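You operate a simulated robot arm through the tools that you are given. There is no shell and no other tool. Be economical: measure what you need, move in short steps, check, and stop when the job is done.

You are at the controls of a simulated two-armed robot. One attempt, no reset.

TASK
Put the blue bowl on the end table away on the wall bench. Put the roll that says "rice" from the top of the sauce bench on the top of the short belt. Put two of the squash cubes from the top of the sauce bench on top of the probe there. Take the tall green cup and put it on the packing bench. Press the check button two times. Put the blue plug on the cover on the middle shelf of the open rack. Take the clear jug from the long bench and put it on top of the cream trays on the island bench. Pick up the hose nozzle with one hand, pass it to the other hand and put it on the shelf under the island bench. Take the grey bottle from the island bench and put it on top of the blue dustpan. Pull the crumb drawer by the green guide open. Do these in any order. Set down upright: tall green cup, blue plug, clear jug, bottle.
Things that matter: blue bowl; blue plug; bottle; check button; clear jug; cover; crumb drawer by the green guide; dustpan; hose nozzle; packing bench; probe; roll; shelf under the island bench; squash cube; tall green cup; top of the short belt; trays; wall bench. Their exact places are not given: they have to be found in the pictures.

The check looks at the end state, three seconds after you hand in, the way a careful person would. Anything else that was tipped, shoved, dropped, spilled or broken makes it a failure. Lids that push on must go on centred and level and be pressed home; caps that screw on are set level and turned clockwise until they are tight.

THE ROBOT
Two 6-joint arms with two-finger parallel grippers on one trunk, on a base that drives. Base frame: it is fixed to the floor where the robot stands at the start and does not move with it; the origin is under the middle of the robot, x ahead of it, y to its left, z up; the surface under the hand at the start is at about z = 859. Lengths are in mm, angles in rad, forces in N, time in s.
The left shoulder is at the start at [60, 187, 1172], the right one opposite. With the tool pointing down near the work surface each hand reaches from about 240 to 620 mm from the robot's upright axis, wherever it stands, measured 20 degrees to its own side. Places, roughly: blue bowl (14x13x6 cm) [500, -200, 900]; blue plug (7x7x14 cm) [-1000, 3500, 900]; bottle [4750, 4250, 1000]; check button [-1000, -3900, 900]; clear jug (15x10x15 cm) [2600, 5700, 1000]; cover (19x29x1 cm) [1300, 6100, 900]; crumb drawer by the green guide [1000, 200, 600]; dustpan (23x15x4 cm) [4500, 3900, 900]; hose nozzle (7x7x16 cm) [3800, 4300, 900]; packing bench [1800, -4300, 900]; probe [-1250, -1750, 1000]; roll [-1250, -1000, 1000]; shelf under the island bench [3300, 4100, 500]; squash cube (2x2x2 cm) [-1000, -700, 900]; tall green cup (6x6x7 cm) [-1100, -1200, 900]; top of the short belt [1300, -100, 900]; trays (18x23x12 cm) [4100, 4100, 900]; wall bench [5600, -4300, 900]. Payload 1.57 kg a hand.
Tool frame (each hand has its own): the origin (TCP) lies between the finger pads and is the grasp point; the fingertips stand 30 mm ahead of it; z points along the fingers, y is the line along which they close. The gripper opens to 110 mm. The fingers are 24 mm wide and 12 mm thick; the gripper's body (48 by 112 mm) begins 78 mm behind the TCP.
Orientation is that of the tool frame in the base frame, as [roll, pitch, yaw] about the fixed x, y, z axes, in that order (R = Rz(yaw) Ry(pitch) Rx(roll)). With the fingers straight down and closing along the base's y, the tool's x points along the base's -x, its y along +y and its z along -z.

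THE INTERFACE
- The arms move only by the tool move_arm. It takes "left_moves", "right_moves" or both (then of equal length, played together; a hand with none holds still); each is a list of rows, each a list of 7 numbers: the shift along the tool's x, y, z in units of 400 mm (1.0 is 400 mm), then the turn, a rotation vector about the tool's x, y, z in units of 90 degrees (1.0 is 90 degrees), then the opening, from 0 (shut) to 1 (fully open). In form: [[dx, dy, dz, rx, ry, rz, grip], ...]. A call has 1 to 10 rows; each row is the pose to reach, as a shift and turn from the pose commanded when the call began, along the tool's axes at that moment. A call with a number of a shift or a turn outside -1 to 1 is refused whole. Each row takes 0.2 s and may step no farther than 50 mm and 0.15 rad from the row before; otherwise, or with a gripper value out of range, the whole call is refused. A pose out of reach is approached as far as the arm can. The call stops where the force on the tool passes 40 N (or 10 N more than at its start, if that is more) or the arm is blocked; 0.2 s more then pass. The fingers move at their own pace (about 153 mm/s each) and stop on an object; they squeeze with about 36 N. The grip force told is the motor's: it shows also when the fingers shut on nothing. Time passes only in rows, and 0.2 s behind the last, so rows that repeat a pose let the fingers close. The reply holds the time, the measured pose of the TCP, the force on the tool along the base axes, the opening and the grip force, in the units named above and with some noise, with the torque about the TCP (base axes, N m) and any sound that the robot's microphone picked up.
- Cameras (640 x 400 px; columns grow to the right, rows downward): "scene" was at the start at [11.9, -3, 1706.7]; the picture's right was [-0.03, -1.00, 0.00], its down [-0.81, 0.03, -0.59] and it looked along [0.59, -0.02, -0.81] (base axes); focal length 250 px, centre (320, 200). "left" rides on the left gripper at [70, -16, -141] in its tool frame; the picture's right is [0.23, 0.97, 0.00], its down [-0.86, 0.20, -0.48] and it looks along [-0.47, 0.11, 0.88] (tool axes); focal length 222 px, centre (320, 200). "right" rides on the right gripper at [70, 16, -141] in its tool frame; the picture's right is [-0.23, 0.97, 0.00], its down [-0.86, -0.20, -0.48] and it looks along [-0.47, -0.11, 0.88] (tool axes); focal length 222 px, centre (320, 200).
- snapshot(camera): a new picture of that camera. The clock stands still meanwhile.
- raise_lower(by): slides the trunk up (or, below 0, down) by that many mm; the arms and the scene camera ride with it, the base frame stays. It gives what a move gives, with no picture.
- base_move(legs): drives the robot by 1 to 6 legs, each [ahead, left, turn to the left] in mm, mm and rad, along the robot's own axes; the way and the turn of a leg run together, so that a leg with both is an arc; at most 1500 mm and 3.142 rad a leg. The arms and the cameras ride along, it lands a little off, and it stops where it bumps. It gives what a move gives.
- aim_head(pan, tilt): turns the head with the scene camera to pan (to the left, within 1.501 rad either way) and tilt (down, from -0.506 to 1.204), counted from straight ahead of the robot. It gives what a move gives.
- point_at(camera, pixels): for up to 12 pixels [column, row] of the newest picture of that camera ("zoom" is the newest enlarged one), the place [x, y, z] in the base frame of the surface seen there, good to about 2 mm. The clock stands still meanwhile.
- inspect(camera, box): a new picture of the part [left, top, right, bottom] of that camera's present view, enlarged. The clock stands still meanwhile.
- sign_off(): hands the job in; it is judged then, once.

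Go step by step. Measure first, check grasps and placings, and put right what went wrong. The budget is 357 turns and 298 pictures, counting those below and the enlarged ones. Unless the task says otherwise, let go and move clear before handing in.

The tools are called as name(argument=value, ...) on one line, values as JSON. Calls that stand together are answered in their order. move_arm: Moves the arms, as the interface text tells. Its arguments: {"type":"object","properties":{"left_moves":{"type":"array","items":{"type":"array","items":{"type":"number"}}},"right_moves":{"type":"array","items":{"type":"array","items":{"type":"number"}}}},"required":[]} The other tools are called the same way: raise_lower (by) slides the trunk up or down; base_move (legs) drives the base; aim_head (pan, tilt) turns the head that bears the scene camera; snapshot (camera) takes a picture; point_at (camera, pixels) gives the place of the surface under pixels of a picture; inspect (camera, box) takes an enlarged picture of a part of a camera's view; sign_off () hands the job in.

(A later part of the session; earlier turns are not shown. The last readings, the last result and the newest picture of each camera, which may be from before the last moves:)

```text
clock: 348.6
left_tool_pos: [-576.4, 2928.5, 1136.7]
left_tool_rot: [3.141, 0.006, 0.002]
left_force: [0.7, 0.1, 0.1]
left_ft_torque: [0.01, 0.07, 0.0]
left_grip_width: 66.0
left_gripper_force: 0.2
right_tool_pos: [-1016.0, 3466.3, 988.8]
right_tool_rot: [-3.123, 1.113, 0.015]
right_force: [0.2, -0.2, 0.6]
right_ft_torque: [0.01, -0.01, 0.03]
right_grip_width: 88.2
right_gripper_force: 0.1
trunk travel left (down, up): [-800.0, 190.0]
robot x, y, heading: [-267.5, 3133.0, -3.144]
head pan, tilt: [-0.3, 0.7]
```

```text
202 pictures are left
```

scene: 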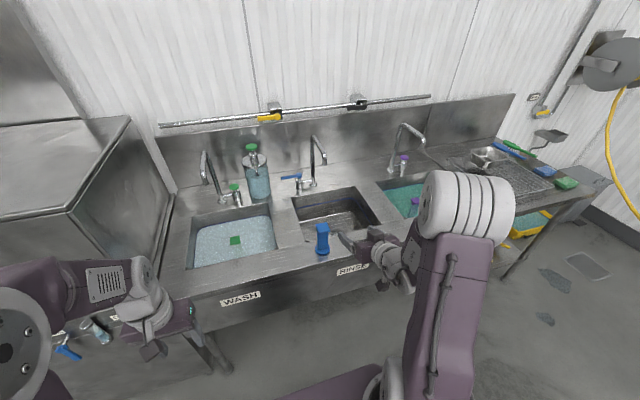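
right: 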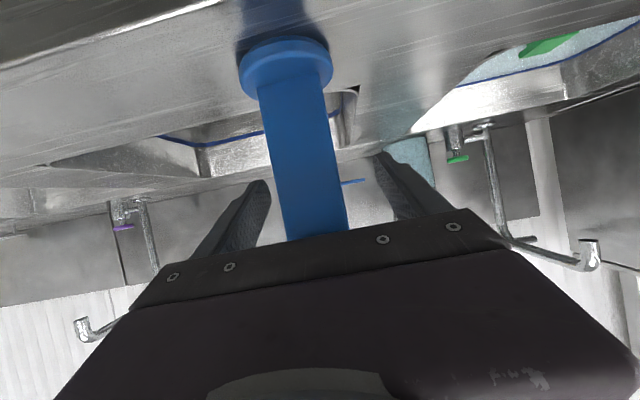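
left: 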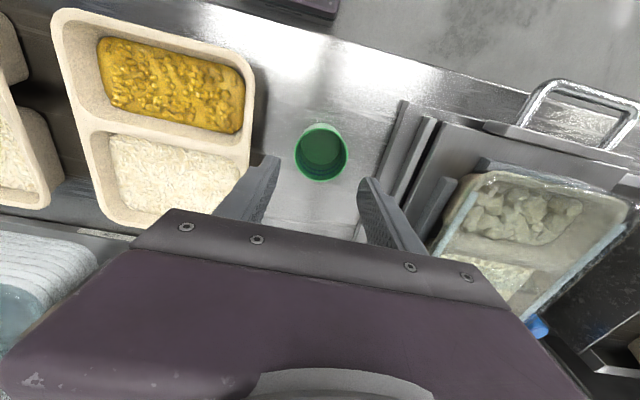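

move_arm(right_moves=[[0, -0.008, 0, 0, 0, 0, 0.4], [0, -0.008, 0, 0, 0, 0, 0], [0, -0.008, 0, 0, 0, 0, 0], [0, -0.008, 0, 0, 0, 0, 0]])

move_arm(right_moves=[[-0.045, 0, -0.022, 0, 0, 0, 0], [-0.1, 0, -0.05, 0, 0, 0, 0], [-0.15, 0, -0.1, 0, 0, 0, 0], [-0.15, 0, -0.2, 0, 0, 0, 0]])

snapshot(camera="right")

```text
clock: 349.6
left_tool_pos: [-584.2, 2928.8, 1133.2]
left_tool_rot: [-3.141, -0.001, 0.002]
left_force: [-0.4, -0.6, 0.1]
left_ft_torque: [0.0, 0.01, -0.02]
left_grip_width: 66.2
left_gripper_force: 0.0
right_tool_pos: [-1021.2, 3471.0, 985.3]
right_tool_rot: [-3.127, 1.107, 0.014]
right_force: [0.7, -0.2, 0.2]
right_ft_torque: [-0.02, 0.05, -0.01]
right_grip_width: 43.8
right_gripper_force: 36.1
trunk travel left (down, up): [-800.0, 190.0]
robot x, y, heading: [-262.9, 3130.7, -3.137]
head pan, tilt: [-0.3, 0.7]
```

```text
clock: 350.6
left_tool_pos: [-581.4, 2928.8, 1135.6]
left_tool_rot: [-3.14, 0.002, 0.002]
left_force: [0.8, 1.2, 0.4]
left_ft_torque: [-0.01, 0.03, -0.02]
left_grip_width: 65.8
left_gripper_force: 0.1
right_tool_pos: [-974.0, 3468.7, 1076.7]
right_tool_rot: [-3.125, 1.107, 0.013]
right_force: [0.2, -0.6, -1.8]
right_ft_torque: [-0.02, 0.01, -0.02]
right_grip_width: 43.5
right_gripper_force: 36.0
trunk travel left (down, up): [-800.0, 190.0]
robot x, y, heading: [-265.1, 3129.3, -3.136]
head pan, tilt: [-0.3, 0.7]
```

```text
201 pictures are left
```

right: 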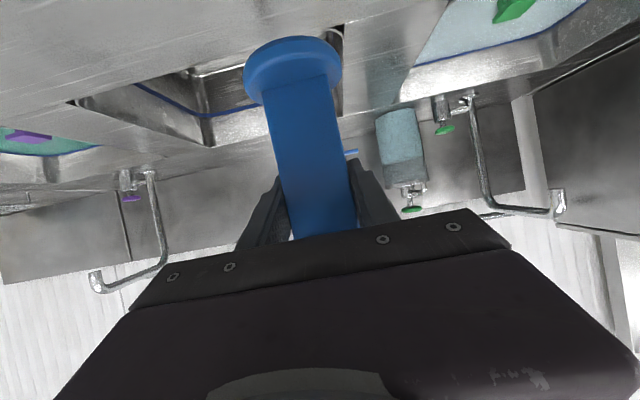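

Plug is held (43.6 mm). I back away from the sinks, turn to face the left wall and survey the route.

base_move(legs=[[-300, 0, 0], [0, 600, 0], [0, 0, -1.575]])

aim_head(pan=-0.9, tilt=0.4)

snapshot(camera="scene")

point_at(camera="scene", pixels=[[320, 200], [250, 250], [400, 200], [450, 180], [350, 150], [500, 230], [200, 230], [300, 170], [380, 170], [420, 150], [560, 300], [600, 220]])

```text
clock: 359.4
left_tool_pos: [-168.8, 2850.9, 1135.3]
left_tool_rot: [3.14, 0.001, -1.565]
left_force: [0.0, -1.0, 0.2]
left_ft_torque: [0.0, 0.0, -0.05]
left_grip_width: 66.0
left_gripper_force: 0.0
right_tool_pos: [368.0, 3246.1, 1074.6]
right_tool_rot: [-3.128, 1.106, -1.553]
right_force: [1.1, -0.6, -2.3]
right_ft_torque: [0.02, -0.01, 0.0]
right_grip_width: 43.4
right_gripper_force: 36.4
trunk travel left (down, up): [-800.0, 190.0]
robot x, y, heading: [34.9, 2529.2, 1.577]
head pan, tilt: [-0.3, 0.7]
```

```text
clock: 360.4
left_tool_pos: [-169.7, 2851.4, 1135.0]
left_tool_rot: [3.141, -0.001, -1.566]
left_force: [-0.1, 0.1, -0.2]
left_ft_torque: [0.0, 0.0, -0.02]
left_grip_width: 66.1
left_gripper_force: 0.1
right_tool_pos: [367.4, 3244.5, 1074.5]
right_tool_rot: [-3.127, 1.107, -1.554]
right_force: [0.0, 0.4, -2.2]
right_ft_torque: [0.03, -0.02, 0.01]
right_grip_width: 43.5
right_gripper_force: 36.1
trunk travel left (down, up): [-800.0, 190.0]
robot x, y, heading: [38.3, 2527.7, 1.575]
head pan, tilt: [-0.901, 0.4]
```

```text
200 pictures are left
```

scene: 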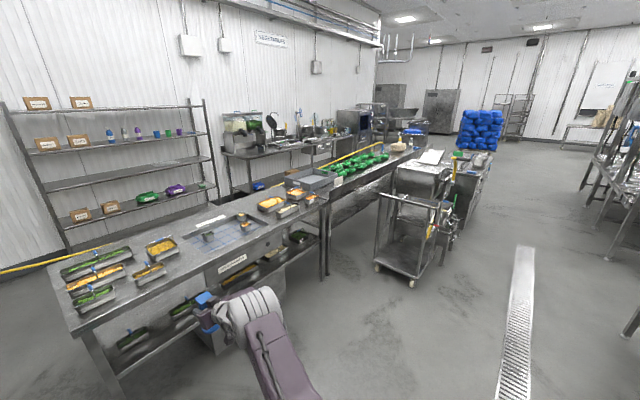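

```text
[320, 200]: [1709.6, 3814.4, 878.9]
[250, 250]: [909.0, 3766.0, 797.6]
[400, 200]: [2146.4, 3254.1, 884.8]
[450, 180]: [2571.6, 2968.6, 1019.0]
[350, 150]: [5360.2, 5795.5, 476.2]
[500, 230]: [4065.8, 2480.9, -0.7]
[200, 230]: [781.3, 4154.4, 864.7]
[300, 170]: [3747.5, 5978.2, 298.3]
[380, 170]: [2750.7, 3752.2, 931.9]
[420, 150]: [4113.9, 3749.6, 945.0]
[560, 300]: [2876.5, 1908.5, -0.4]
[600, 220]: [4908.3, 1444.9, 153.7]
```

I turn to face +x and drive down the corridor at y≈2250.

base_move(legs=[[0, 0, -1.575], [1400, -280, 0], [1400, 0, 0]])

aim_head(pan=0.5, tilt=0.35)

snapshot(camera="scene")

```text
clock: 378.0
left_tool_pos: [3171.7, 2390.0, 1134.5]
left_tool_rot: [-3.141, -0.001, 3.112]
left_force: [0.1, -0.8, -1.0]
left_ft_torque: [0.03, 0.0, 0.02]
left_grip_width: 66.3
left_gripper_force: 0.1
right_tool_pos: [3547.8, 1838.6, 1075.5]
right_tool_rot: [-3.127, 1.107, 3.125]
right_force: [-0.4, 0.2, -2.3]
right_ft_torque: [0.04, -0.01, 0.0]
right_grip_width: 43.4
right_gripper_force: 36.0
trunk travel left (down, up): [-800.0, 190.0]
robot x, y, heading: [2847.2, 2196.0, -0.028]
head pan, tilt: [-0.901, 0.4]
```

```text
clock: 379.5
left_tool_pos: [3170.5, 2390.1, 1134.4]
left_tool_rot: [3.14, 0.0, 3.113]
left_force: [0.7, 0.7, -0.9]
left_ft_torque: [0.01, 0.0, -0.02]
left_grip_width: 65.9
left_gripper_force: 0.0
right_tool_pos: [3546.4, 1840.2, 1073.7]
right_tool_rot: [-3.127, 1.106, 3.124]
right_force: [-0.2, 0.2, -1.4]
right_ft_torque: [0.0, -0.02, -0.01]
right_grip_width: 43.6
right_gripper_force: 36.5
trunk travel left (down, up): [-800.0, 190.0]
robot x, y, heading: [2848.0, 2199.2, -0.025]
head pan, tilt: [0.499, 0.351]
```

```text
199 pictures are left
```

scene: 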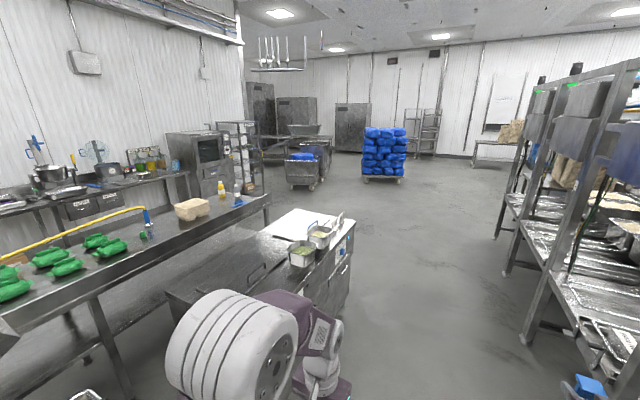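

point_at(camera="scene", pixels=[[268, 198], [355, 225], [300, 212], [190, 208], [147, 225], [222, 190], [238, 203], [345, 300], [240, 175], [300, 185], [385, 180], [70, 235]])

inspect(camera="scene", box=[60, 150, 380, 300])

```text
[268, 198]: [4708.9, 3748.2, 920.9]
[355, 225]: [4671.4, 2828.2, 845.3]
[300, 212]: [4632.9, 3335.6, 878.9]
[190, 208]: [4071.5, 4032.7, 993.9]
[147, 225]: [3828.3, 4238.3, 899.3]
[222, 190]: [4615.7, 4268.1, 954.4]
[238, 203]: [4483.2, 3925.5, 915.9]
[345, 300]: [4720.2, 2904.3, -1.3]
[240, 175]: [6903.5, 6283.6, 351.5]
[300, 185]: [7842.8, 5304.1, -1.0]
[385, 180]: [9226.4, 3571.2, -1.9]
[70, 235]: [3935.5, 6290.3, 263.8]
```

```text
2.00 times, centred on (220, 225) of scene
```

zoom: 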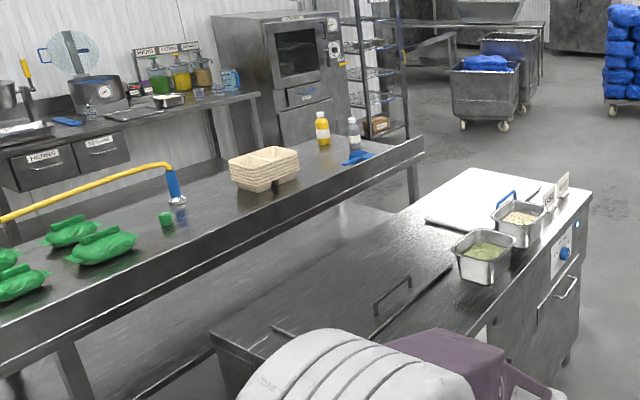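

The hose ends at the blue nozzle lying/standing on the island (zoom 175,185). The island's back aisle is reached round its far end; I drive there.

base_move(legs=[[1300, 0, 0.025], [1450, 0, 0], [0, 0, 3.14]])

aim_head(pan=-0.7, tilt=0.4)

snapshot(camera="scene")

```text
clock: 400.3
left_tool_pos: [5301.4, 1953.8, 1134.2]
left_tool_rot: [-3.141, -0.001, -0.028]
left_force: [0.6, 0.1, -0.3]
left_ft_torque: [-0.02, 0.02, 0.0]
left_grip_width: 66.2
left_gripper_force: 0.1
right_tool_pos: [4925.1, 2505.0, 1073.9]
right_tool_rot: [-3.126, 1.106, -0.015]
right_force: [0.2, -0.3, -1.9]
right_ft_torque: [-0.01, 0.02, -0.01]
right_grip_width: 43.9
right_gripper_force: 35.9
trunk travel left (down, up): [-800.0, 190.0]
robot x, y, heading: [5627.5, 2152.3, 3.112]
head pan, tilt: [0.499, 0.351]
```

```text
clock: 401.7
left_tool_pos: [5301.5, 1954.7, 1135.5]
left_tool_rot: [-3.14, 0.0, -0.027]
left_force: [0.7, -0.6, 0.0]
left_ft_torque: [0.02, -0.01, 0.01]
left_grip_width: 66.0
left_gripper_force: 0.0
right_tool_pos: [4925.5, 2503.7, 1075.1]
right_tool_rot: [-3.125, 1.107, -0.015]
right_force: [-0.8, -0.2, -2.0]
right_ft_torque: [0.01, 0.03, 0.01]
right_grip_width: 43.4
right_gripper_force: 36.1
trunk travel left (down, up): [-800.0, 190.0]
robot x, y, heading: [5628.9, 2147.1, 3.113]
head pan, tilt: [-0.7, 0.4]
```

```text
197 pictures are left
```

scene: 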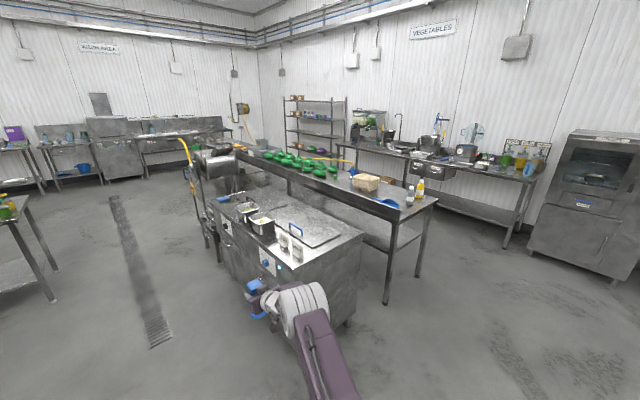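

point_at(camera="scene", pixels=[[437, 200], [385, 302], [418, 276], [505, 245], [535, 185], [530, 245], [610, 280], [420, 160], [365, 180], [315, 160], [440, 130]])

```text
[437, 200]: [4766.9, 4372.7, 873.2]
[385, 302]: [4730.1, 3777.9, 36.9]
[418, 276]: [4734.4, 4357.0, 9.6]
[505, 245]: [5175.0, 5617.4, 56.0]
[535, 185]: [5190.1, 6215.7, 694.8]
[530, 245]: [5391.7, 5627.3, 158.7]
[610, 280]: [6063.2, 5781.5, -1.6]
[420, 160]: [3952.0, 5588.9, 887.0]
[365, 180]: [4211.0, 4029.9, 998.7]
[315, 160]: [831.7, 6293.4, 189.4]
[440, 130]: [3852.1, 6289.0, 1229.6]
```

base_move(legs=[[0, -1400, 0.028], [0, -1420, 0], [1300, 0, 0], [1300, 0, 0]])

aim_head(pan=-0.7, tilt=0.5)

snapshot(camera="scene")

```text
clock: 427.6
left_tool_pos: [2678.1, 4761.1, 1135.2]
left_tool_rot: [3.139, 0.001, -0.012]
left_force: [0.0, -0.9, -0.2]
left_ft_torque: [-0.01, 0.0, -0.01]
left_grip_width: 66.0
left_gripper_force: 0.0
right_tool_pos: [2292.4, 5304.1, 1074.6]
right_tool_rot: [-3.127, 1.106, 0.002]
right_force: [-0.2, 0.6, -1.7]
right_ft_torque: [0.05, 0.02, 0.01]
right_grip_width: 43.7
right_gripper_force: 36.4
trunk travel left (down, up): [-800.0, 190.0]
robot x, y, heading: [3000.2, 4962.1, 3.13]
head pan, tilt: [-0.7, 0.4]
```

```text
clock: 428.3
left_tool_pos: [2677.1, 4760.8, 1135.1]
left_tool_rot: [3.141, 0.001, -0.011]
left_force: [0.0, -0.5, -1.0]
left_ft_torque: [0.03, -0.02, -0.02]
left_grip_width: 65.9
left_gripper_force: 0.1
right_tool_pos: [2290.8, 5303.7, 1074.4]
right_tool_rot: [-3.126, 1.107, 0.002]
right_force: [0.5, -0.2, -1.1]
right_ft_torque: [0.0, 0.0, 0.02]
right_grip_width: 43.6
right_gripper_force: 35.8
trunk travel left (down, up): [-800.0, 190.0]
robot x, y, heading: [2997.9, 4964.4, 3.131]
head pan, tilt: [-0.7, 0.499]
```

```text
196 pictures are left
```

scene: 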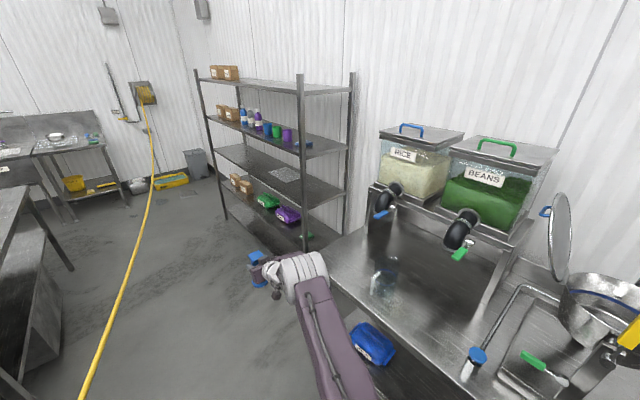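

point_at(camera="scene", pixels=[[90, 372], [115, 300], [138, 240], [150, 190], [151, 140], [20, 200], [287, 173], [300, 180], [275, 170], [382, 285], [350, 150], [250, 100]])

inspect(camera="scene", box=[190, 60, 360, 260])

```text
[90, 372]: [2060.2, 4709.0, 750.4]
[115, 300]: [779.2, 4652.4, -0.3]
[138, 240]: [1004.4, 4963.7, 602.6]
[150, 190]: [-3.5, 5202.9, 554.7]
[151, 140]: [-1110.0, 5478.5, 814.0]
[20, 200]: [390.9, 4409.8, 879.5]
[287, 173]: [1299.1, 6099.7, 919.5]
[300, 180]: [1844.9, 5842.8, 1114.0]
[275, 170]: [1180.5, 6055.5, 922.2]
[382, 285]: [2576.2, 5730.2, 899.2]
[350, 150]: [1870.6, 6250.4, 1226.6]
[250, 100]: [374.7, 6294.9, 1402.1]
```

```text
2.00 times, centred on (275, 160) of scene
```

zoom: 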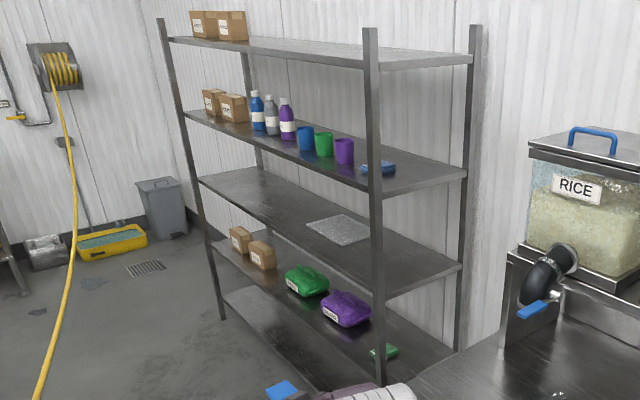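

The hose hangs through this aisle (y≈4700 at x 2060, y≈4960 at x 1000, z 550–750), so I must keep nearer the rack side. I measure the long bench's fixtures for clearance.

point_at(camera="scene", pixels=[[390, 200], [382, 213], [460, 230], [459, 253], [370, 190], [510, 300], [385, 280], [330, 285], [475, 355], [560, 230], [600, 300], [300, 230]])

inspect(camera="scene", box=[320, 180, 640, 400])

```text
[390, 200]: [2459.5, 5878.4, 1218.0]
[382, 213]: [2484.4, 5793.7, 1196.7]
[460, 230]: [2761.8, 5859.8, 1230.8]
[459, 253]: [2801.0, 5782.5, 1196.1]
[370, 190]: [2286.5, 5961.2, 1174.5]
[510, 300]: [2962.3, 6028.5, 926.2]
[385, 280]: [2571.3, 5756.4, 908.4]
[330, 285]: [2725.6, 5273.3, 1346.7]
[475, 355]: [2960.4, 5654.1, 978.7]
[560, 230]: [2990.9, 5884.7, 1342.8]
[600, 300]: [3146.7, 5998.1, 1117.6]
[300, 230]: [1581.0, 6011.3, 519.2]
```

```text
1.82 times, centred on (480, 290) of scene
```

zoom: 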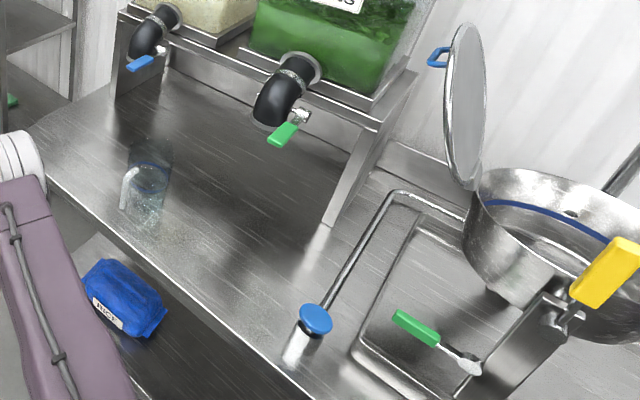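

To turn safely I fold the plug hand closer (less pitch, 250 mm nearer).

move_arm(right_moves=[[0.02, 0, -0.09, 0, 0.06, 0, 0], [0.04, 0, -0.18, 0, 0.12, 0, 0], [0.06, 0, -0.27, 0, 0.18, 0, 0], [0.085, 0, -0.36, 0, 0.24, 0, 0], [0.105, 0, -0.45, 0, 0.3, 0, 0], [0.125, 0, -0.54, 0, 0.36, 0, 0], [0.1465, 0, -0.626, 0, 0.42, 0, 0]])

snapshot(camera="right")

```text
clock: 429.9
left_tool_pos: [2678.7, 4760.8, 1135.0]
left_tool_rot: [-3.141, 0.001, -0.009]
left_force: [0.1, -0.4, -0.5]
left_ft_torque: [0.01, 0.04, -0.03]
left_grip_width: 66.1
left_gripper_force: 0.0
right_tool_pos: [2544.8, 5299.6, 1136.0]
right_tool_rot: [-3.135, 0.447, -0.008]
right_force: [0.4, 0.5, -2.4]
right_ft_torque: [-0.02, 0.08, 0.01]
right_grip_width: 43.7
right_gripper_force: 35.9
trunk travel left (down, up): [-800.0, 190.0]
robot x, y, heading: [3001.0, 4963.6, 3.134]
head pan, tilt: [-0.7, 0.499]
```

```text
193 pictures are left
```

right: 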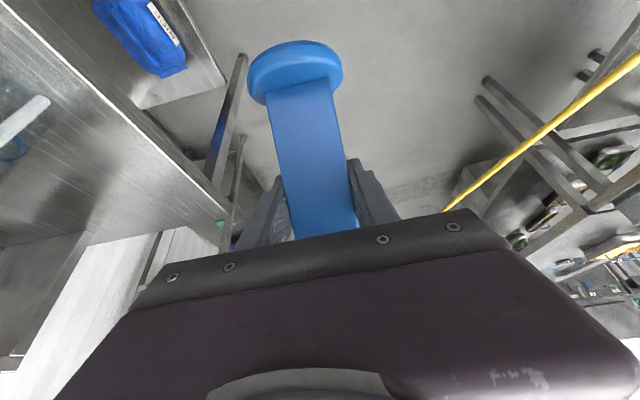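

base_move(legs=[[0, -170, 0], [1150, 0, 0.005], [0, 0, -1.57]])

aim_head(pan=0.3, tilt=0.5)

snapshot(camera="scene")

```text
clock: 440.6
left_tool_pos: [1640.4, 5457.2, 1133.9]
left_tool_rot: [3.14, 0.0, -1.554]
left_force: [0.4, 0.0, 0.3]
left_ft_torque: [0.0, 0.0, -0.03]
left_grip_width: 66.0
left_gripper_force: 0.1
right_tool_pos: [2177.5, 5605.1, 1135.0]
right_tool_rot: [-3.132, 0.446, -1.553]
right_force: [-0.9, 0.6, -2.2]
right_ft_torque: [0.06, -0.04, -0.03]
right_grip_width: 43.4
right_gripper_force: 36.2
trunk travel left (down, up): [-800.0, 190.0]
robot x, y, heading: [1850.8, 5140.8, 1.586]
head pan, tilt: [-0.7, 0.499]
```

```text
clock: 441.9
left_tool_pos: [1641.8, 5456.3, 1135.4]
left_tool_rot: [3.141, -0.001, -1.554]
left_force: [-0.3, -0.2, 0.3]
left_ft_torque: [0.0, -0.03, 0.03]
left_grip_width: 66.0
left_gripper_force: 0.0
right_tool_pos: [2177.8, 5605.6, 1134.8]
right_tool_rot: [-3.133, 0.446, -1.555]
right_force: [0.5, 0.3, -1.6]
right_ft_torque: [0.07, -0.01, 0.01]
right_grip_width: 43.5
right_gripper_force: 36.2
trunk travel left (down, up): [-800.0, 190.0]
robot x, y, heading: [1847.9, 5137.6, 1.587]
head pan, tilt: [0.3, 0.499]
```

```text
192 pictures are left
```

scene: 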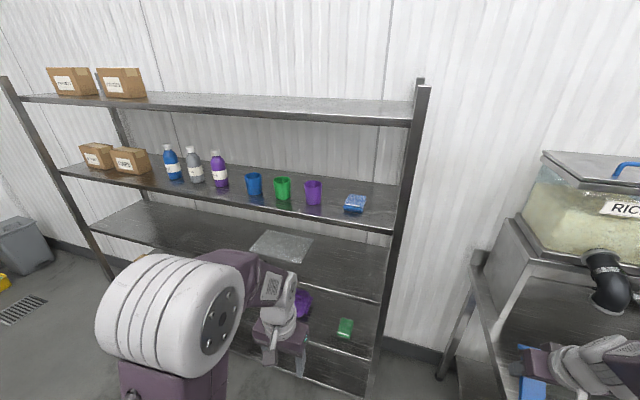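

point_at(camera="scene", pixels=[[265, 232], [312, 237], [300, 261], [252, 250], [280, 245], [330, 260], [340, 215], [330, 292], [400, 225], [230, 205], [385, 390]])

base_move(legs=[[110, 550, -0.015], [40, 330, 0]])

aim_head(pan=-0.2, tilt=0.55)

snapshot(camera="scene")

```text
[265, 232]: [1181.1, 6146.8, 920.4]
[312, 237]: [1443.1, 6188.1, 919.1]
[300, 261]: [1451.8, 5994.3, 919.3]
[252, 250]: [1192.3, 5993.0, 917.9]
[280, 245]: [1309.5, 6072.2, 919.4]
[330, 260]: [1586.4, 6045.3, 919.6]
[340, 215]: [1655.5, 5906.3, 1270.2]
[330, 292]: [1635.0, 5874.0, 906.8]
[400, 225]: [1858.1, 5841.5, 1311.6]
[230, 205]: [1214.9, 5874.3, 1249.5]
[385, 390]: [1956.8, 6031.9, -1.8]
```

```text
clock: 446.9
left_tool_pos: [767.8, 5593.1, 1134.8]
left_tool_rot: [3.139, 0.001, -1.559]
left_force: [-0.3, -0.6, 0.4]
left_ft_torque: [-0.01, -0.01, 0.0]
left_grip_width: 65.8
left_gripper_force: 0.0
right_tool_pos: [1304.5, 5739.3, 1135.0]
right_tool_rot: [-3.135, 0.446, -1.559]
right_force: [-0.2, 0.4, -1.3]
right_ft_torque: [0.07, 0.02, 0.01]
right_grip_width: 43.8
right_gripper_force: 35.4
trunk travel left (down, up): [-800.0, 190.0]
robot x, y, heading: [974.9, 5276.4, 1.59]
head pan, tilt: [0.3, 0.499]
```

```text
clock: 447.8
left_tool_pos: [765.7, 5593.2, 1135.2]
left_tool_rot: [3.14, 0.0, -1.559]
left_force: [0.2, -0.1, 0.0]
left_ft_torque: [0.02, 0.0, 0.0]
left_grip_width: 65.9
left_gripper_force: 0.1
right_tool_pos: [1301.7, 5739.0, 1135.1]
right_tool_rot: [-3.131, 0.447, -1.557]
right_force: [0.3, 0.0, -1.5]
right_ft_torque: [0.03, 0.02, 0.01]
right_grip_width: 43.2
right_gripper_force: 35.6
trunk travel left (down, up): [-800.0, 190.0]
robot x, y, heading: [972.5, 5277.1, 1.583]
head pan, tilt: [-0.201, 0.55]
```

```text
191 pictures are left
```

scene: 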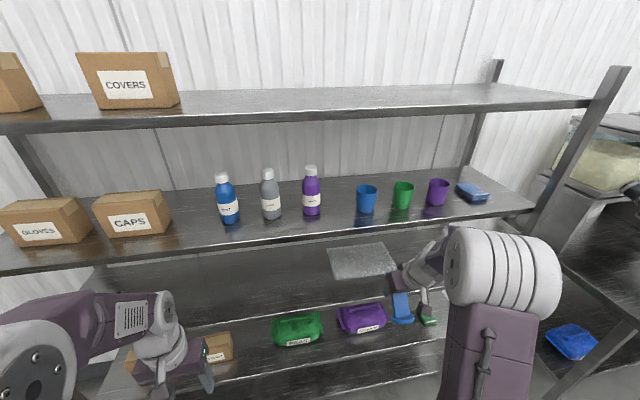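

Cover centre ≈(1315,6085), shelf top 919, upper shelf lip ≈1240. I extend the hand into the bay while pitching the plug back upright, stopping ~30 mm above.

move_arm(right_moves=[[-0.04, 0, 0.1, 0, -0.06, 0, 0], [-0.11, 0, 0.18, 0, -0.12, 0, 0], [-0.18, 0, 0.24, 0, -0.18, 0, 0], [-0.25, 0, 0.3, 0, -0.24, 0, 0], [-0.32, 0, 0.36, 0, -0.3, 0, 0], [-0.39, 0, 0.42, 0, -0.36, 0, 0], [-0.4615, 0, 0.4835, 0, -0.42, 0, 0]])

snapshot(camera="right")

snapshot(camera="scene")

```text
clock: 449.4
left_tool_pos: [765.8, 5594.3, 1135.2]
left_tool_rot: [3.14, 0.001, -1.558]
left_force: [-1.3, 1.3, -0.8]
left_ft_torque: [-0.02, -0.03, 0.01]
left_grip_width: 65.8
left_gripper_force: 0.0
right_tool_pos: [1299.2, 5991.7, 1040.0]
right_tool_rot: [-3.125, 1.107, -1.547]
right_force: [0.1, 0.9, -1.8]
right_ft_torque: [0.01, -0.01, -0.02]
right_grip_width: 43.6
right_gripper_force: 36.1
trunk travel left (down, up): [-800.0, 190.0]
robot x, y, heading: [975.3, 5274.1, 1.584]
head pan, tilt: [-0.201, 0.55]
```

```text
190 pictures are left
```

right: 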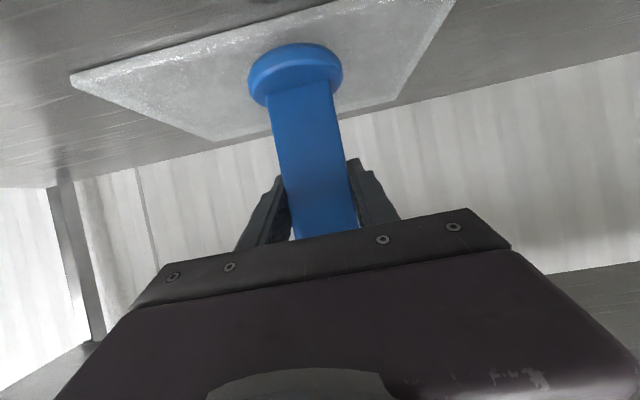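

```text
189 pictures are left
```

scene: 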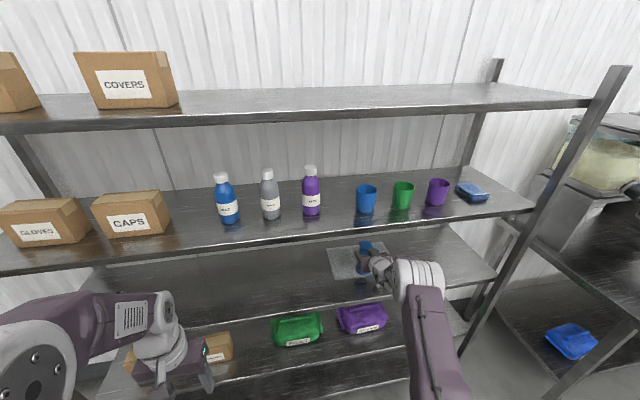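

Good alignment. Lower 16 mm, then roll the base forward 75 mm.

move_arm(right_moves=[[0.036, 0, 0.018, 0, 0, 0, 0]])

base_move(legs=[[75, 0, 0]])

snapshot(camera="right")

inspect(camera="scene", box=[300, 190, 500, 330])

```text
clock: 449.8
left_tool_pos: [766.2, 5593.2, 1135.2]
left_tool_rot: [3.141, 0.001, -1.559]
left_force: [0.5, -0.3, 0.1]
left_ft_torque: [-0.03, -0.01, -0.01]
left_grip_width: 66.0
left_gripper_force: 0.1
right_tool_pos: [1299.5, 5990.4, 1024.1]
right_tool_rot: [-3.125, 1.107, -1.546]
right_force: [1.2, 0.1, -1.8]
right_ft_torque: [0.0, 0.0, 0.0]
right_grip_width: 43.6
right_gripper_force: 35.9
trunk travel left (down, up): [-800.0, 190.0]
robot x, y, heading: [974.9, 5271.6, 1.581]
head pan, tilt: [-0.201, 0.55]
```

```text
clock: 450.8
left_tool_pos: [764.4, 5664.7, 1136.7]
left_tool_rot: [3.141, 0.003, -1.559]
left_force: [-0.4, -0.8, -0.6]
left_ft_torque: [0.01, -0.01, -0.01]
left_grip_width: 66.1
left_gripper_force: 0.0
right_tool_pos: [1298.7, 6060.6, 1026.3]
right_tool_rot: [-3.124, 1.111, -1.549]
right_force: [0.0, 0.1, -2.2]
right_ft_torque: [0.03, -0.01, 0.01]
right_grip_width: 43.3
right_gripper_force: 35.8
trunk travel left (down, up): [-800.0, 190.0]
robot x, y, heading: [973.5, 5349.2, 1.582]
head pan, tilt: [-0.201, 0.55]
```

```text
188 pictures are left
```

right: 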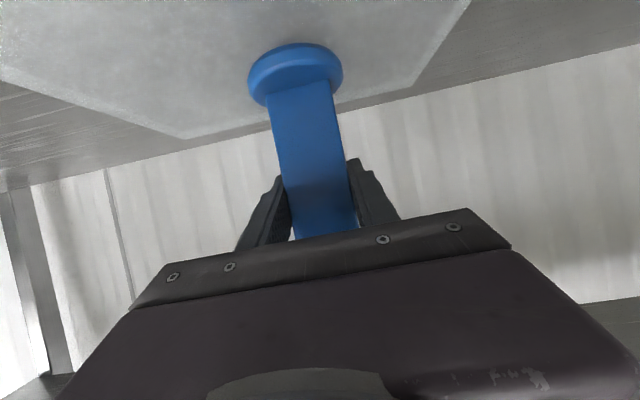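

```text
2.86 times, centred on (400, 260) of scene
```

zoom: 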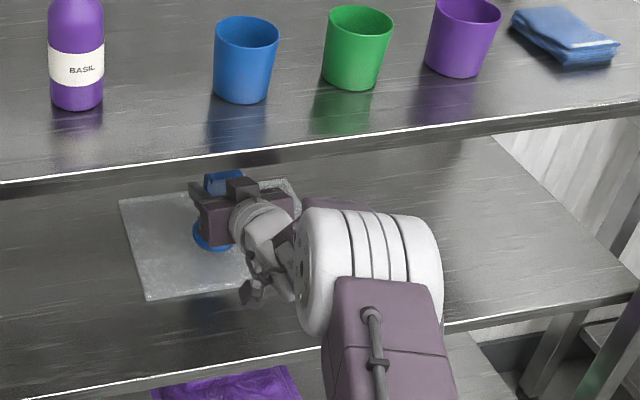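

Over the cover. Lower gradually until contact.

move_arm(right_moves=[[0.0268, 0, 0.0135, 0, 0, 0, 0], [0.0335, 0, 0.0168, 0, 0, 0, 0], [0.038, 0, 0.019, 0, 0, 0, 0]])

```text
clock: 451.6
left_tool_pos: [764.5, 5665.0, 1136.4]
left_tool_rot: [-3.141, 0.003, -1.559]
left_force: [-0.3, 0.3, 0.1]
left_ft_torque: [-0.01, 0.02, 0.02]
left_grip_width: 65.7
left_gripper_force: 0.0
right_tool_pos: [1299.1, 6059.6, 1013.7]
right_tool_rot: [-3.12, 1.116, -1.545]
right_force: [-0.2, -6.6, 16.9]
right_ft_torque: [-0.62, 0.57, 0.12]
right_grip_width: 43.4
right_gripper_force: 36.5
trunk travel left (down, up): [-800.0, 190.0]
robot x, y, heading: [974.1, 5349.0, 1.589]
head pan, tilt: [-0.201, 0.55]
```

Contact at 17 N. Open and withdraw straight back.

move_arm(right_moves=[[-0.003, 0, -0.0015, 0, 0, 0, 0.3], [-0.003, 0, -0.0015, 0, 0, 0, 0.75], [-0.003, 0, -0.0015, 0, 0, 0, 0.75], [-0.003, 0, -0.0015, 0, 0, 0, 0.75], [0.03, 0, -0.06, 0, 0, 0, 0.75], [0.07, 0, -0.15, 0, 0, 0, 0.75], [0.11, 0, -0.25, 0, 0, 0, 0.75]])

snapshot(camera="right")

```text
clock: 453.2
left_tool_pos: [765.0, 5667.3, 1135.3]
left_tool_rot: [3.14, 0.001, -1.56]
left_force: [0.8, 0.0, -0.5]
left_ft_torque: [-0.01, 0.04, -0.01]
left_grip_width: 66.0
left_gripper_force: 0.0
right_tool_pos: [1306.7, 5960.2, 1015.3]
right_tool_rot: [3.136, 1.105, -1.564]
right_force: [-0.6, -0.7, -0.3]
right_ft_torque: [0.0, 0.0, 0.01]
right_grip_width: 82.5
right_gripper_force: 0.0
right hand out of reach, approached as far as the arm can: row 7
trunk travel left (down, up): [-800.0, 190.0]
robot x, y, heading: [974.2, 5350.2, 1.585]
head pan, tilt: [-0.201, 0.55]
```

```text
186 pictures are left
```

right: 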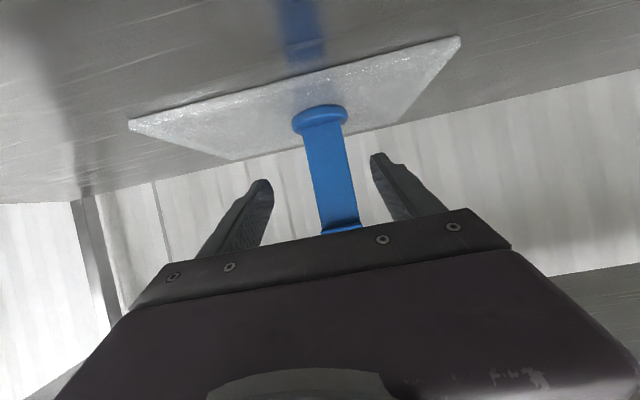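

Plug stands upright on the cover. I retract the hand from the bay by the reverse motion, then back the base slightly.

move_arm(right_moves=[[0.015, 0, -0.095, 0, 0.06, 0, 0.75], [0.03, 0, -0.19, 0, 0.12, 0, 0.75], [0.04, 0, -0.285, 0, 0.18, 0, 0.75], [0.05, 0, -0.38, 0, 0.24, 0, 0.75], [0.055, 0, -0.475, 0, 0.3, 0, 0.75], [0.057, 0, -0.57, 0, 0.36, 0, 0.75], [0.0575, 0, -0.67, 0, 0.42, 0, 0.75]])

snapshot(camera="scene")

```text
clock: 454.8
left_tool_pos: [762.5, 5666.6, 1134.7]
left_tool_rot: [3.141, 0.002, -1.559]
left_force: [-1.0, -0.2, 0.0]
left_ft_torque: [0.03, 0.0, 0.01]
left_grip_width: 66.3
left_gripper_force: 0.0
right_tool_pos: [1308.5, 5710.7, 1117.5]
right_tool_rot: [-3.13, 0.448, -1.561]
right_force: [0.0, -0.9, 0.3]
right_ft_torque: [0.05, 0.0, -0.01]
right_grip_width: 82.4
right_gripper_force: 0.1
trunk travel left (down, up): [-800.0, 190.0]
robot x, y, heading: [973.1, 5352.4, 1.583]
head pan, tilt: [-0.201, 0.55]
```

```text
185 pictures are left
```

scene: 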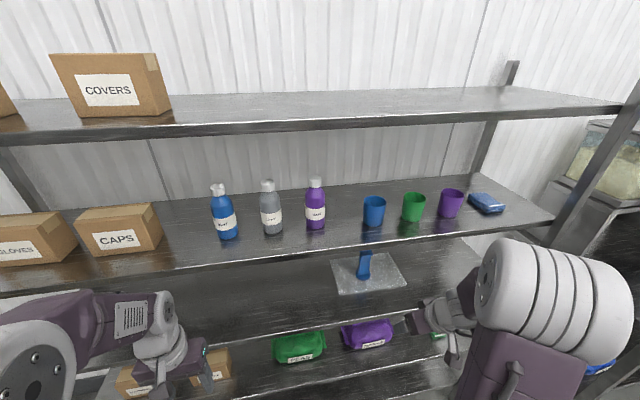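

Plug done. Next the clear jug on the long bench at (2572,5745): strafe right along the bench.

base_move(legs=[[-150, -450, -0.012], [0, -850, 0]])

aim_head(pan=-0.4, tilt=0.8)

snapshot(camera="scene")

```text
clock: 461.8
left_tool_pos: [2067.7, 5519.7, 1135.1]
left_tool_rot: [3.141, 0.0, -1.579]
left_force: [0.6, -0.8, -0.1]
left_ft_torque: [0.0, 0.04, 0.01]
left_grip_width: 66.2
left_gripper_force: 0.0
right_tool_pos: [2613.6, 5555.0, 1116.9]
right_tool_rot: [-3.133, 0.447, -1.578]
right_force: [-1.1, 0.6, -0.4]
right_ft_torque: [0.01, 0.04, -0.01]
right_grip_width: 82.4
right_gripper_force: 0.1
trunk travel left (down, up): [-800.0, 190.0]
robot x, y, heading: [2268.9, 5193.2, 1.565]
head pan, tilt: [-0.201, 0.55]
```

```text
clock: 462.5
left_tool_pos: [2067.7, 5520.0, 1136.0]
left_tool_rot: [3.141, -0.001, -1.58]
left_force: [0.4, 0.4, 0.1]
left_ft_torque: [0.02, -0.01, 0.0]
left_grip_width: 65.8
left_gripper_force: 0.2
right_tool_pos: [2614.5, 5554.4, 1116.0]
right_tool_rot: [-3.134, 0.447, -1.579]
right_force: [0.5, -0.9, 0.0]
right_ft_torque: [0.02, 0.01, 0.01]
right_grip_width: 82.8
right_gripper_force: 0.0
trunk travel left (down, up): [-800.0, 190.0]
robot x, y, heading: [2269.3, 5195.7, 1.563]
head pan, tilt: [-0.4, 0.799]
```

```text
184 pictures are left
```

scene: 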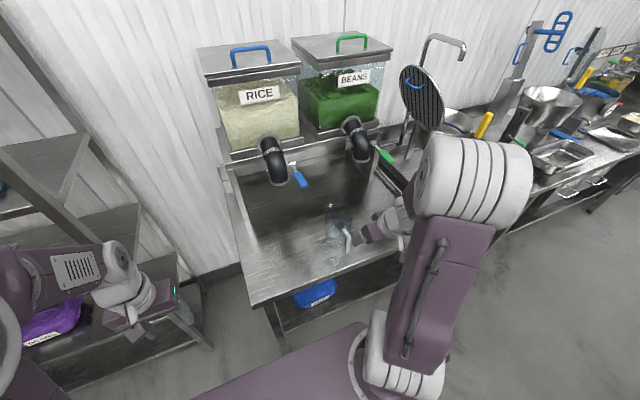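

inspect(camera="scene", box=[300, 190, 390, 260])

point_at(camera="zoom", pixels=[[180, 205], [270, 205], [220, 180], [220, 250], [240, 300], [335, 230], [350, 300], [300, 300], [260, 340], [200, 280], [190, 330], [340, 215]])

```text
5.71 times, centred on (345, 225) of scene
```

zoom: 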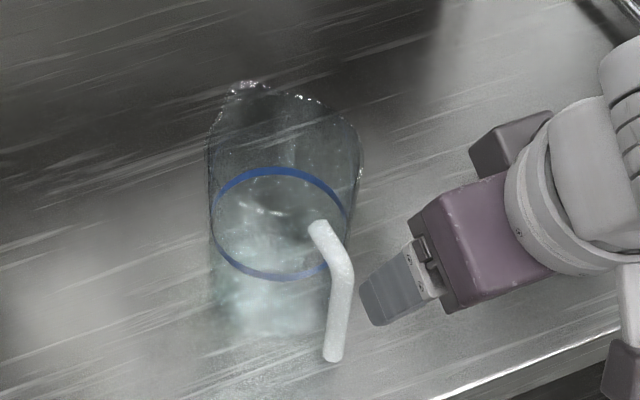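

```text
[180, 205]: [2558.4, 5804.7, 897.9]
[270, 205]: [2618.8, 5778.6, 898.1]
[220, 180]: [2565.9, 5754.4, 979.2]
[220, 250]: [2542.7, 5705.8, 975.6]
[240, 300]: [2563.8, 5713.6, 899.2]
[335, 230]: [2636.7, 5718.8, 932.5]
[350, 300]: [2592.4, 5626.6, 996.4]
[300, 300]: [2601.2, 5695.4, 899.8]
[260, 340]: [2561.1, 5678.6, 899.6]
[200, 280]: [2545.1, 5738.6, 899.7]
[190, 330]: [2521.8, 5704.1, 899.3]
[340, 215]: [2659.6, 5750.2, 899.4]
```

The jug is transparent with its handle toward me; I'll grip its body from above (closing along x). First hover the right hand upright over it to see its rim.

move_arm(right_moves=[[-0.06, 0.02, 0.0, 0, 0.08, 0, 0.95], [-0.12, 0.05, 0.02, 0, 0.16, 0, 0.98], [-0.18, 0.07, 0.035, 0, 0.24, 0, 1.0], [-0.2425, 0.085, 0.05, 0, 0.285, 0, 1.0]])

snapshot(camera="right")

```text
clock: 463.5
left_tool_pos: [2067.5, 5521.8, 1133.6]
left_tool_rot: [3.14, 0.001, -1.579]
left_force: [-0.9, 0.6, -0.2]
left_ft_torque: [0.0, -0.01, 0.02]
left_grip_width: 65.9
left_gripper_force: 0.1
right_tool_pos: [2580.9, 5653.9, 1139.8]
right_tool_rot: [-3.132, -0.003, -1.583]
right_force: [-0.9, 0.2, 0.0]
right_ft_torque: [-0.03, -0.01, -0.02]
right_grip_width: 109.8
right_gripper_force: 0.0
trunk travel left (down, up): [-800.0, 190.0]
robot x, y, heading: [2272.7, 5194.0, 1.563]
head pan, tilt: [-0.4, 0.799]
```

```text
182 pictures are left
```

right: 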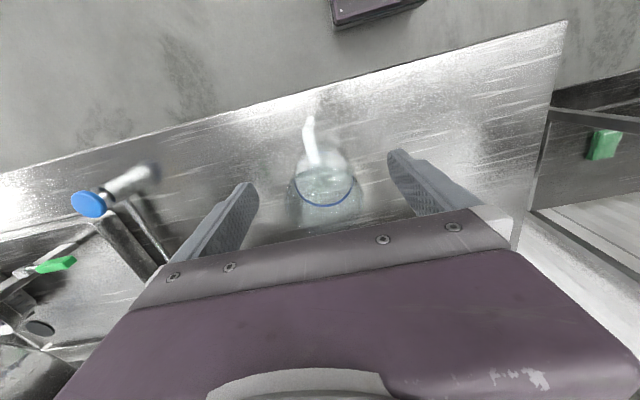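

inspect(camera="right", box=[260, 90, 400, 240])

point_at(camera="right", pixels=[[309, 125], [312, 145], [315, 160], [300, 190], [295, 200], [352, 200], [325, 207], [323, 185], [288, 200], [360, 200], [325, 170]])

```text
2.67 times, centred on (330, 165) of right
```

zoom: 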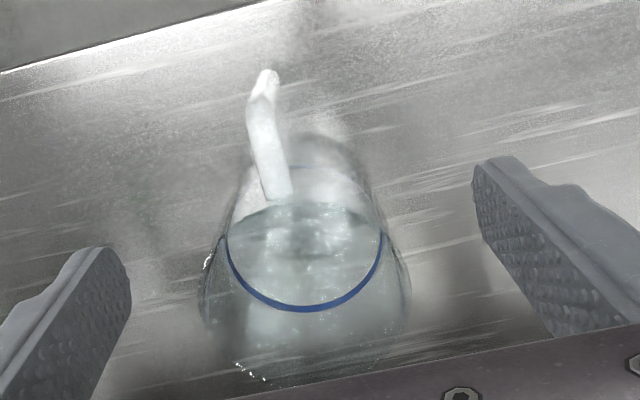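

```text
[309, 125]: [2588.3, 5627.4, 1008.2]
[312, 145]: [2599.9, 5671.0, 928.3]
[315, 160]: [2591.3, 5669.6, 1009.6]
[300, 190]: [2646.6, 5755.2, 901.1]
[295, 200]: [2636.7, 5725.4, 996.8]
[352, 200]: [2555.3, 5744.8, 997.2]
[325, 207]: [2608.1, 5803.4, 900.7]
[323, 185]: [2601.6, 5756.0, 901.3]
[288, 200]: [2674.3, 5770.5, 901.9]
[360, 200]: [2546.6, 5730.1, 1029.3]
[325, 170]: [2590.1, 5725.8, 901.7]
```

point_at(camera="zoom", pixels=[[306, 308], [270, 300], [345, 298], [229, 250], [380, 250], [205, 270], [408, 280], [250, 370], [290, 384], [208, 310], [405, 300], [350, 384]])

```text
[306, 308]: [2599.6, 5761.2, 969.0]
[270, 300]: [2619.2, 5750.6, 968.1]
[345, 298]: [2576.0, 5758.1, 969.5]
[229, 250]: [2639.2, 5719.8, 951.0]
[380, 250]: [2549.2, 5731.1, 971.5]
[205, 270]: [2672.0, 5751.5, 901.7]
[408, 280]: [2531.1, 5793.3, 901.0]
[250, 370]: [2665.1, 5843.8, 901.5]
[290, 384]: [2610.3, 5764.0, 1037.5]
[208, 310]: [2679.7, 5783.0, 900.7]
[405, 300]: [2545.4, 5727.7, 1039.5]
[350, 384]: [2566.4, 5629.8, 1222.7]
```

Jug fit: centre ≈(2591,5716), rim radius ≈50 at z≈1045, water at z≈970. Margins are 5 mm per side, so I stop just above the rim and check.

move_arm(right_moves=[[-0.08, -0.013, 0, 0, 0, 0, 1.0], [-0.155, -0.025, 0.03, 0, 0, 0, 1.0], [-0.155, -0.025, 0.13, 0, 0, 0, 1.0]])

inspect(camera="right", box=[180, 80, 480, 260])

```text
clock: 464.3
left_tool_pos: [2069.3, 5519.1, 1134.8]
left_tool_rot: [3.141, 0.002, -1.58]
left_force: [-0.2, 0.8, -0.1]
left_ft_torque: [0.04, -0.01, -0.03]
left_grip_width: 65.7
left_gripper_force: 0.0
right_tool_pos: [2589.7, 5712.5, 1088.1]
right_tool_rot: [-3.133, -0.001, -1.581]
right_force: [0.2, -0.5, 0.5]
right_ft_torque: [0.0, 0.01, -0.07]
right_grip_width: 110.0
right_gripper_force: 0.1
trunk travel left (down, up): [-800.0, 190.0]
robot x, y, heading: [2270.0, 5197.5, 1.566]
head pan, tilt: [-0.4, 0.799]
```

```text
2.13 times, centred on (330, 170) of right
```

zoom: 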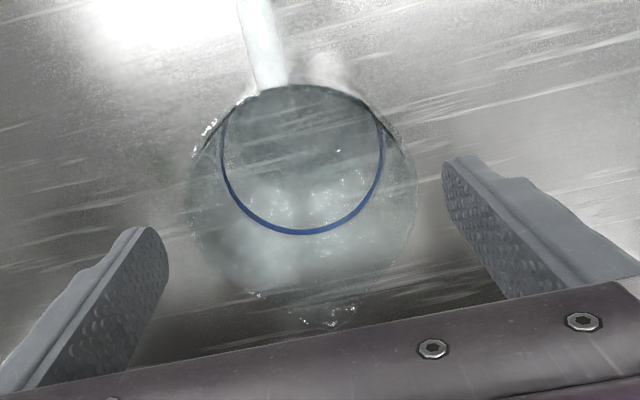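

Well centred. Descend to z≈985 and close.

move_arm(right_moves=[[0, -0.004, 0.08, 0, 0, 0, 1.0], [0, -0.004, 0.17, 0, 0, 0, 1.0], [0, -0.004, 0.257, 0, 0, 0, 1.0]])

move_arm(right_moves=[[0, 0, 0, 0, 0, 0, 0.7], [0, 0, 0, 0, 0, 0, 0.5], [0, 0, 0, 0, 0, 0, 0.4], [0, 0, 0, 0, 0, 0, 0.4]])

inspect(camera="right", box=[180, 80, 480, 260])

```text
clock: 465.1
left_tool_pos: [2069.2, 5519.7, 1136.4]
left_tool_rot: [3.14, -0.001, -1.581]
left_force: [0.3, -0.2, -0.5]
left_ft_torque: [0.0, 0.01, 0.04]
left_grip_width: 66.0
left_gripper_force: 0.0
right_tool_pos: [2593.9, 5713.1, 984.4]
right_tool_rot: [-3.134, -0.001, -1.583]
right_force: [0.2, -0.7, 0.4]
right_ft_torque: [-0.02, 0.02, -0.01]
right_grip_width: 110.2
right_gripper_force: 0.0
trunk travel left (down, up): [-800.0, 190.0]
robot x, y, heading: [2268.7, 5200.9, 1.56]
head pan, tilt: [-0.4, 0.799]
```

```text
clock: 466.1
left_tool_pos: [2067.4, 5519.1, 1134.9]
left_tool_rot: [-3.141, -0.001, -1.579]
left_force: [0.1, -0.2, -0.4]
left_ft_torque: [-0.03, 0.01, -0.01]
left_grip_width: 66.0
left_gripper_force: 0.0
right_tool_pos: [2594.6, 5713.0, 985.0]
right_tool_rot: [-3.137, -0.001, -1.583]
right_force: [-0.3, 0.3, -0.8]
right_ft_torque: [0.0, 0.01, 0.06]
right_grip_width: 85.5
right_gripper_force: 36.1
trunk travel left (down, up): [-800.0, 190.0]
robot x, y, heading: [2267.6, 5194.6, 1.565]
head pan, tilt: [-0.4, 0.799]
```

```text
2.13 times, centred on (330, 170) of right
```

zoom: 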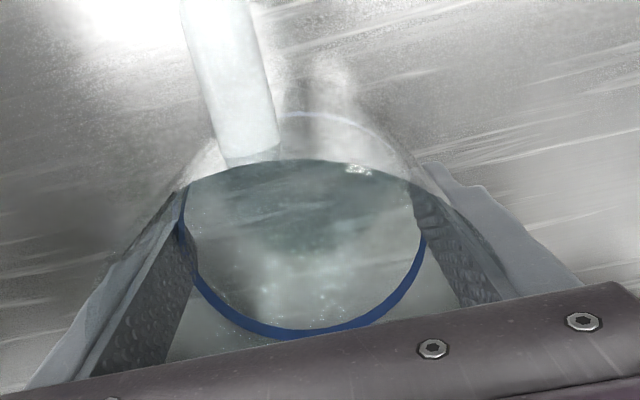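

Firm grip (85.5 mm, 36 N). Lift slowly.

move_arm(right_moves=[[0, 0, -0.02, 0, 0, 0, 0.4], [0, 0, -0.05, 0, 0, 0, 0.4], [0, 0, -0.09, 0, 0, 0, 0.4], [0, 0, -0.14, 0, 0, 0, 0.4], [0, 0, -0.19, 0, 0, 0, 0.4], [0, 0, -0.24, 0, 0, 0, 0.4], [0, 0, -0.28, 0, 0, 0, 0.4]])

inspect(camera="scene", box=[280, 130, 460, 260])

```text
clock: 467.7
left_tool_pos: [2067.9, 5520.3, 1135.2]
left_tool_rot: [3.141, 0.002, -1.581]
left_force: [0.0, -0.7, 0.1]
left_ft_torque: [-0.03, 0.0, 0.0]
left_grip_width: 65.6
left_gripper_force: 0.0
right_tool_pos: [2592.2, 5712.8, 1098.7]
right_tool_rot: [-3.134, 0.0, -1.58]
right_force: [-0.7, -0.1, -1.6]
right_ft_torque: [0.02, 0.0, 0.04]
right_grip_width: 85.7
right_gripper_force: 36.5
trunk travel left (down, up): [-800.0, 190.0]
robot x, y, heading: [2270.5, 5196.2, 1.56]
head pan, tilt: [-0.4, 0.799]
```

```text
3.08 times, centred on (370, 195) of scene
```

zoom: 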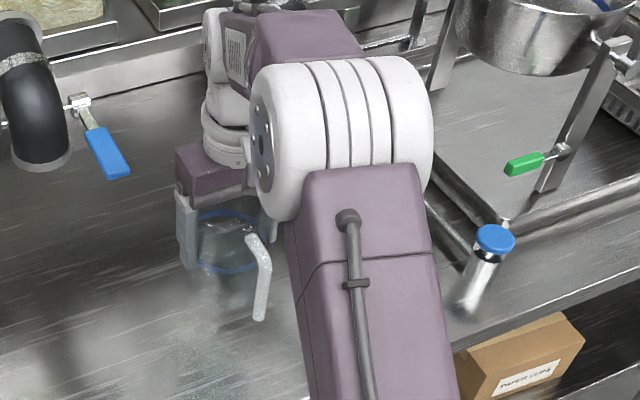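

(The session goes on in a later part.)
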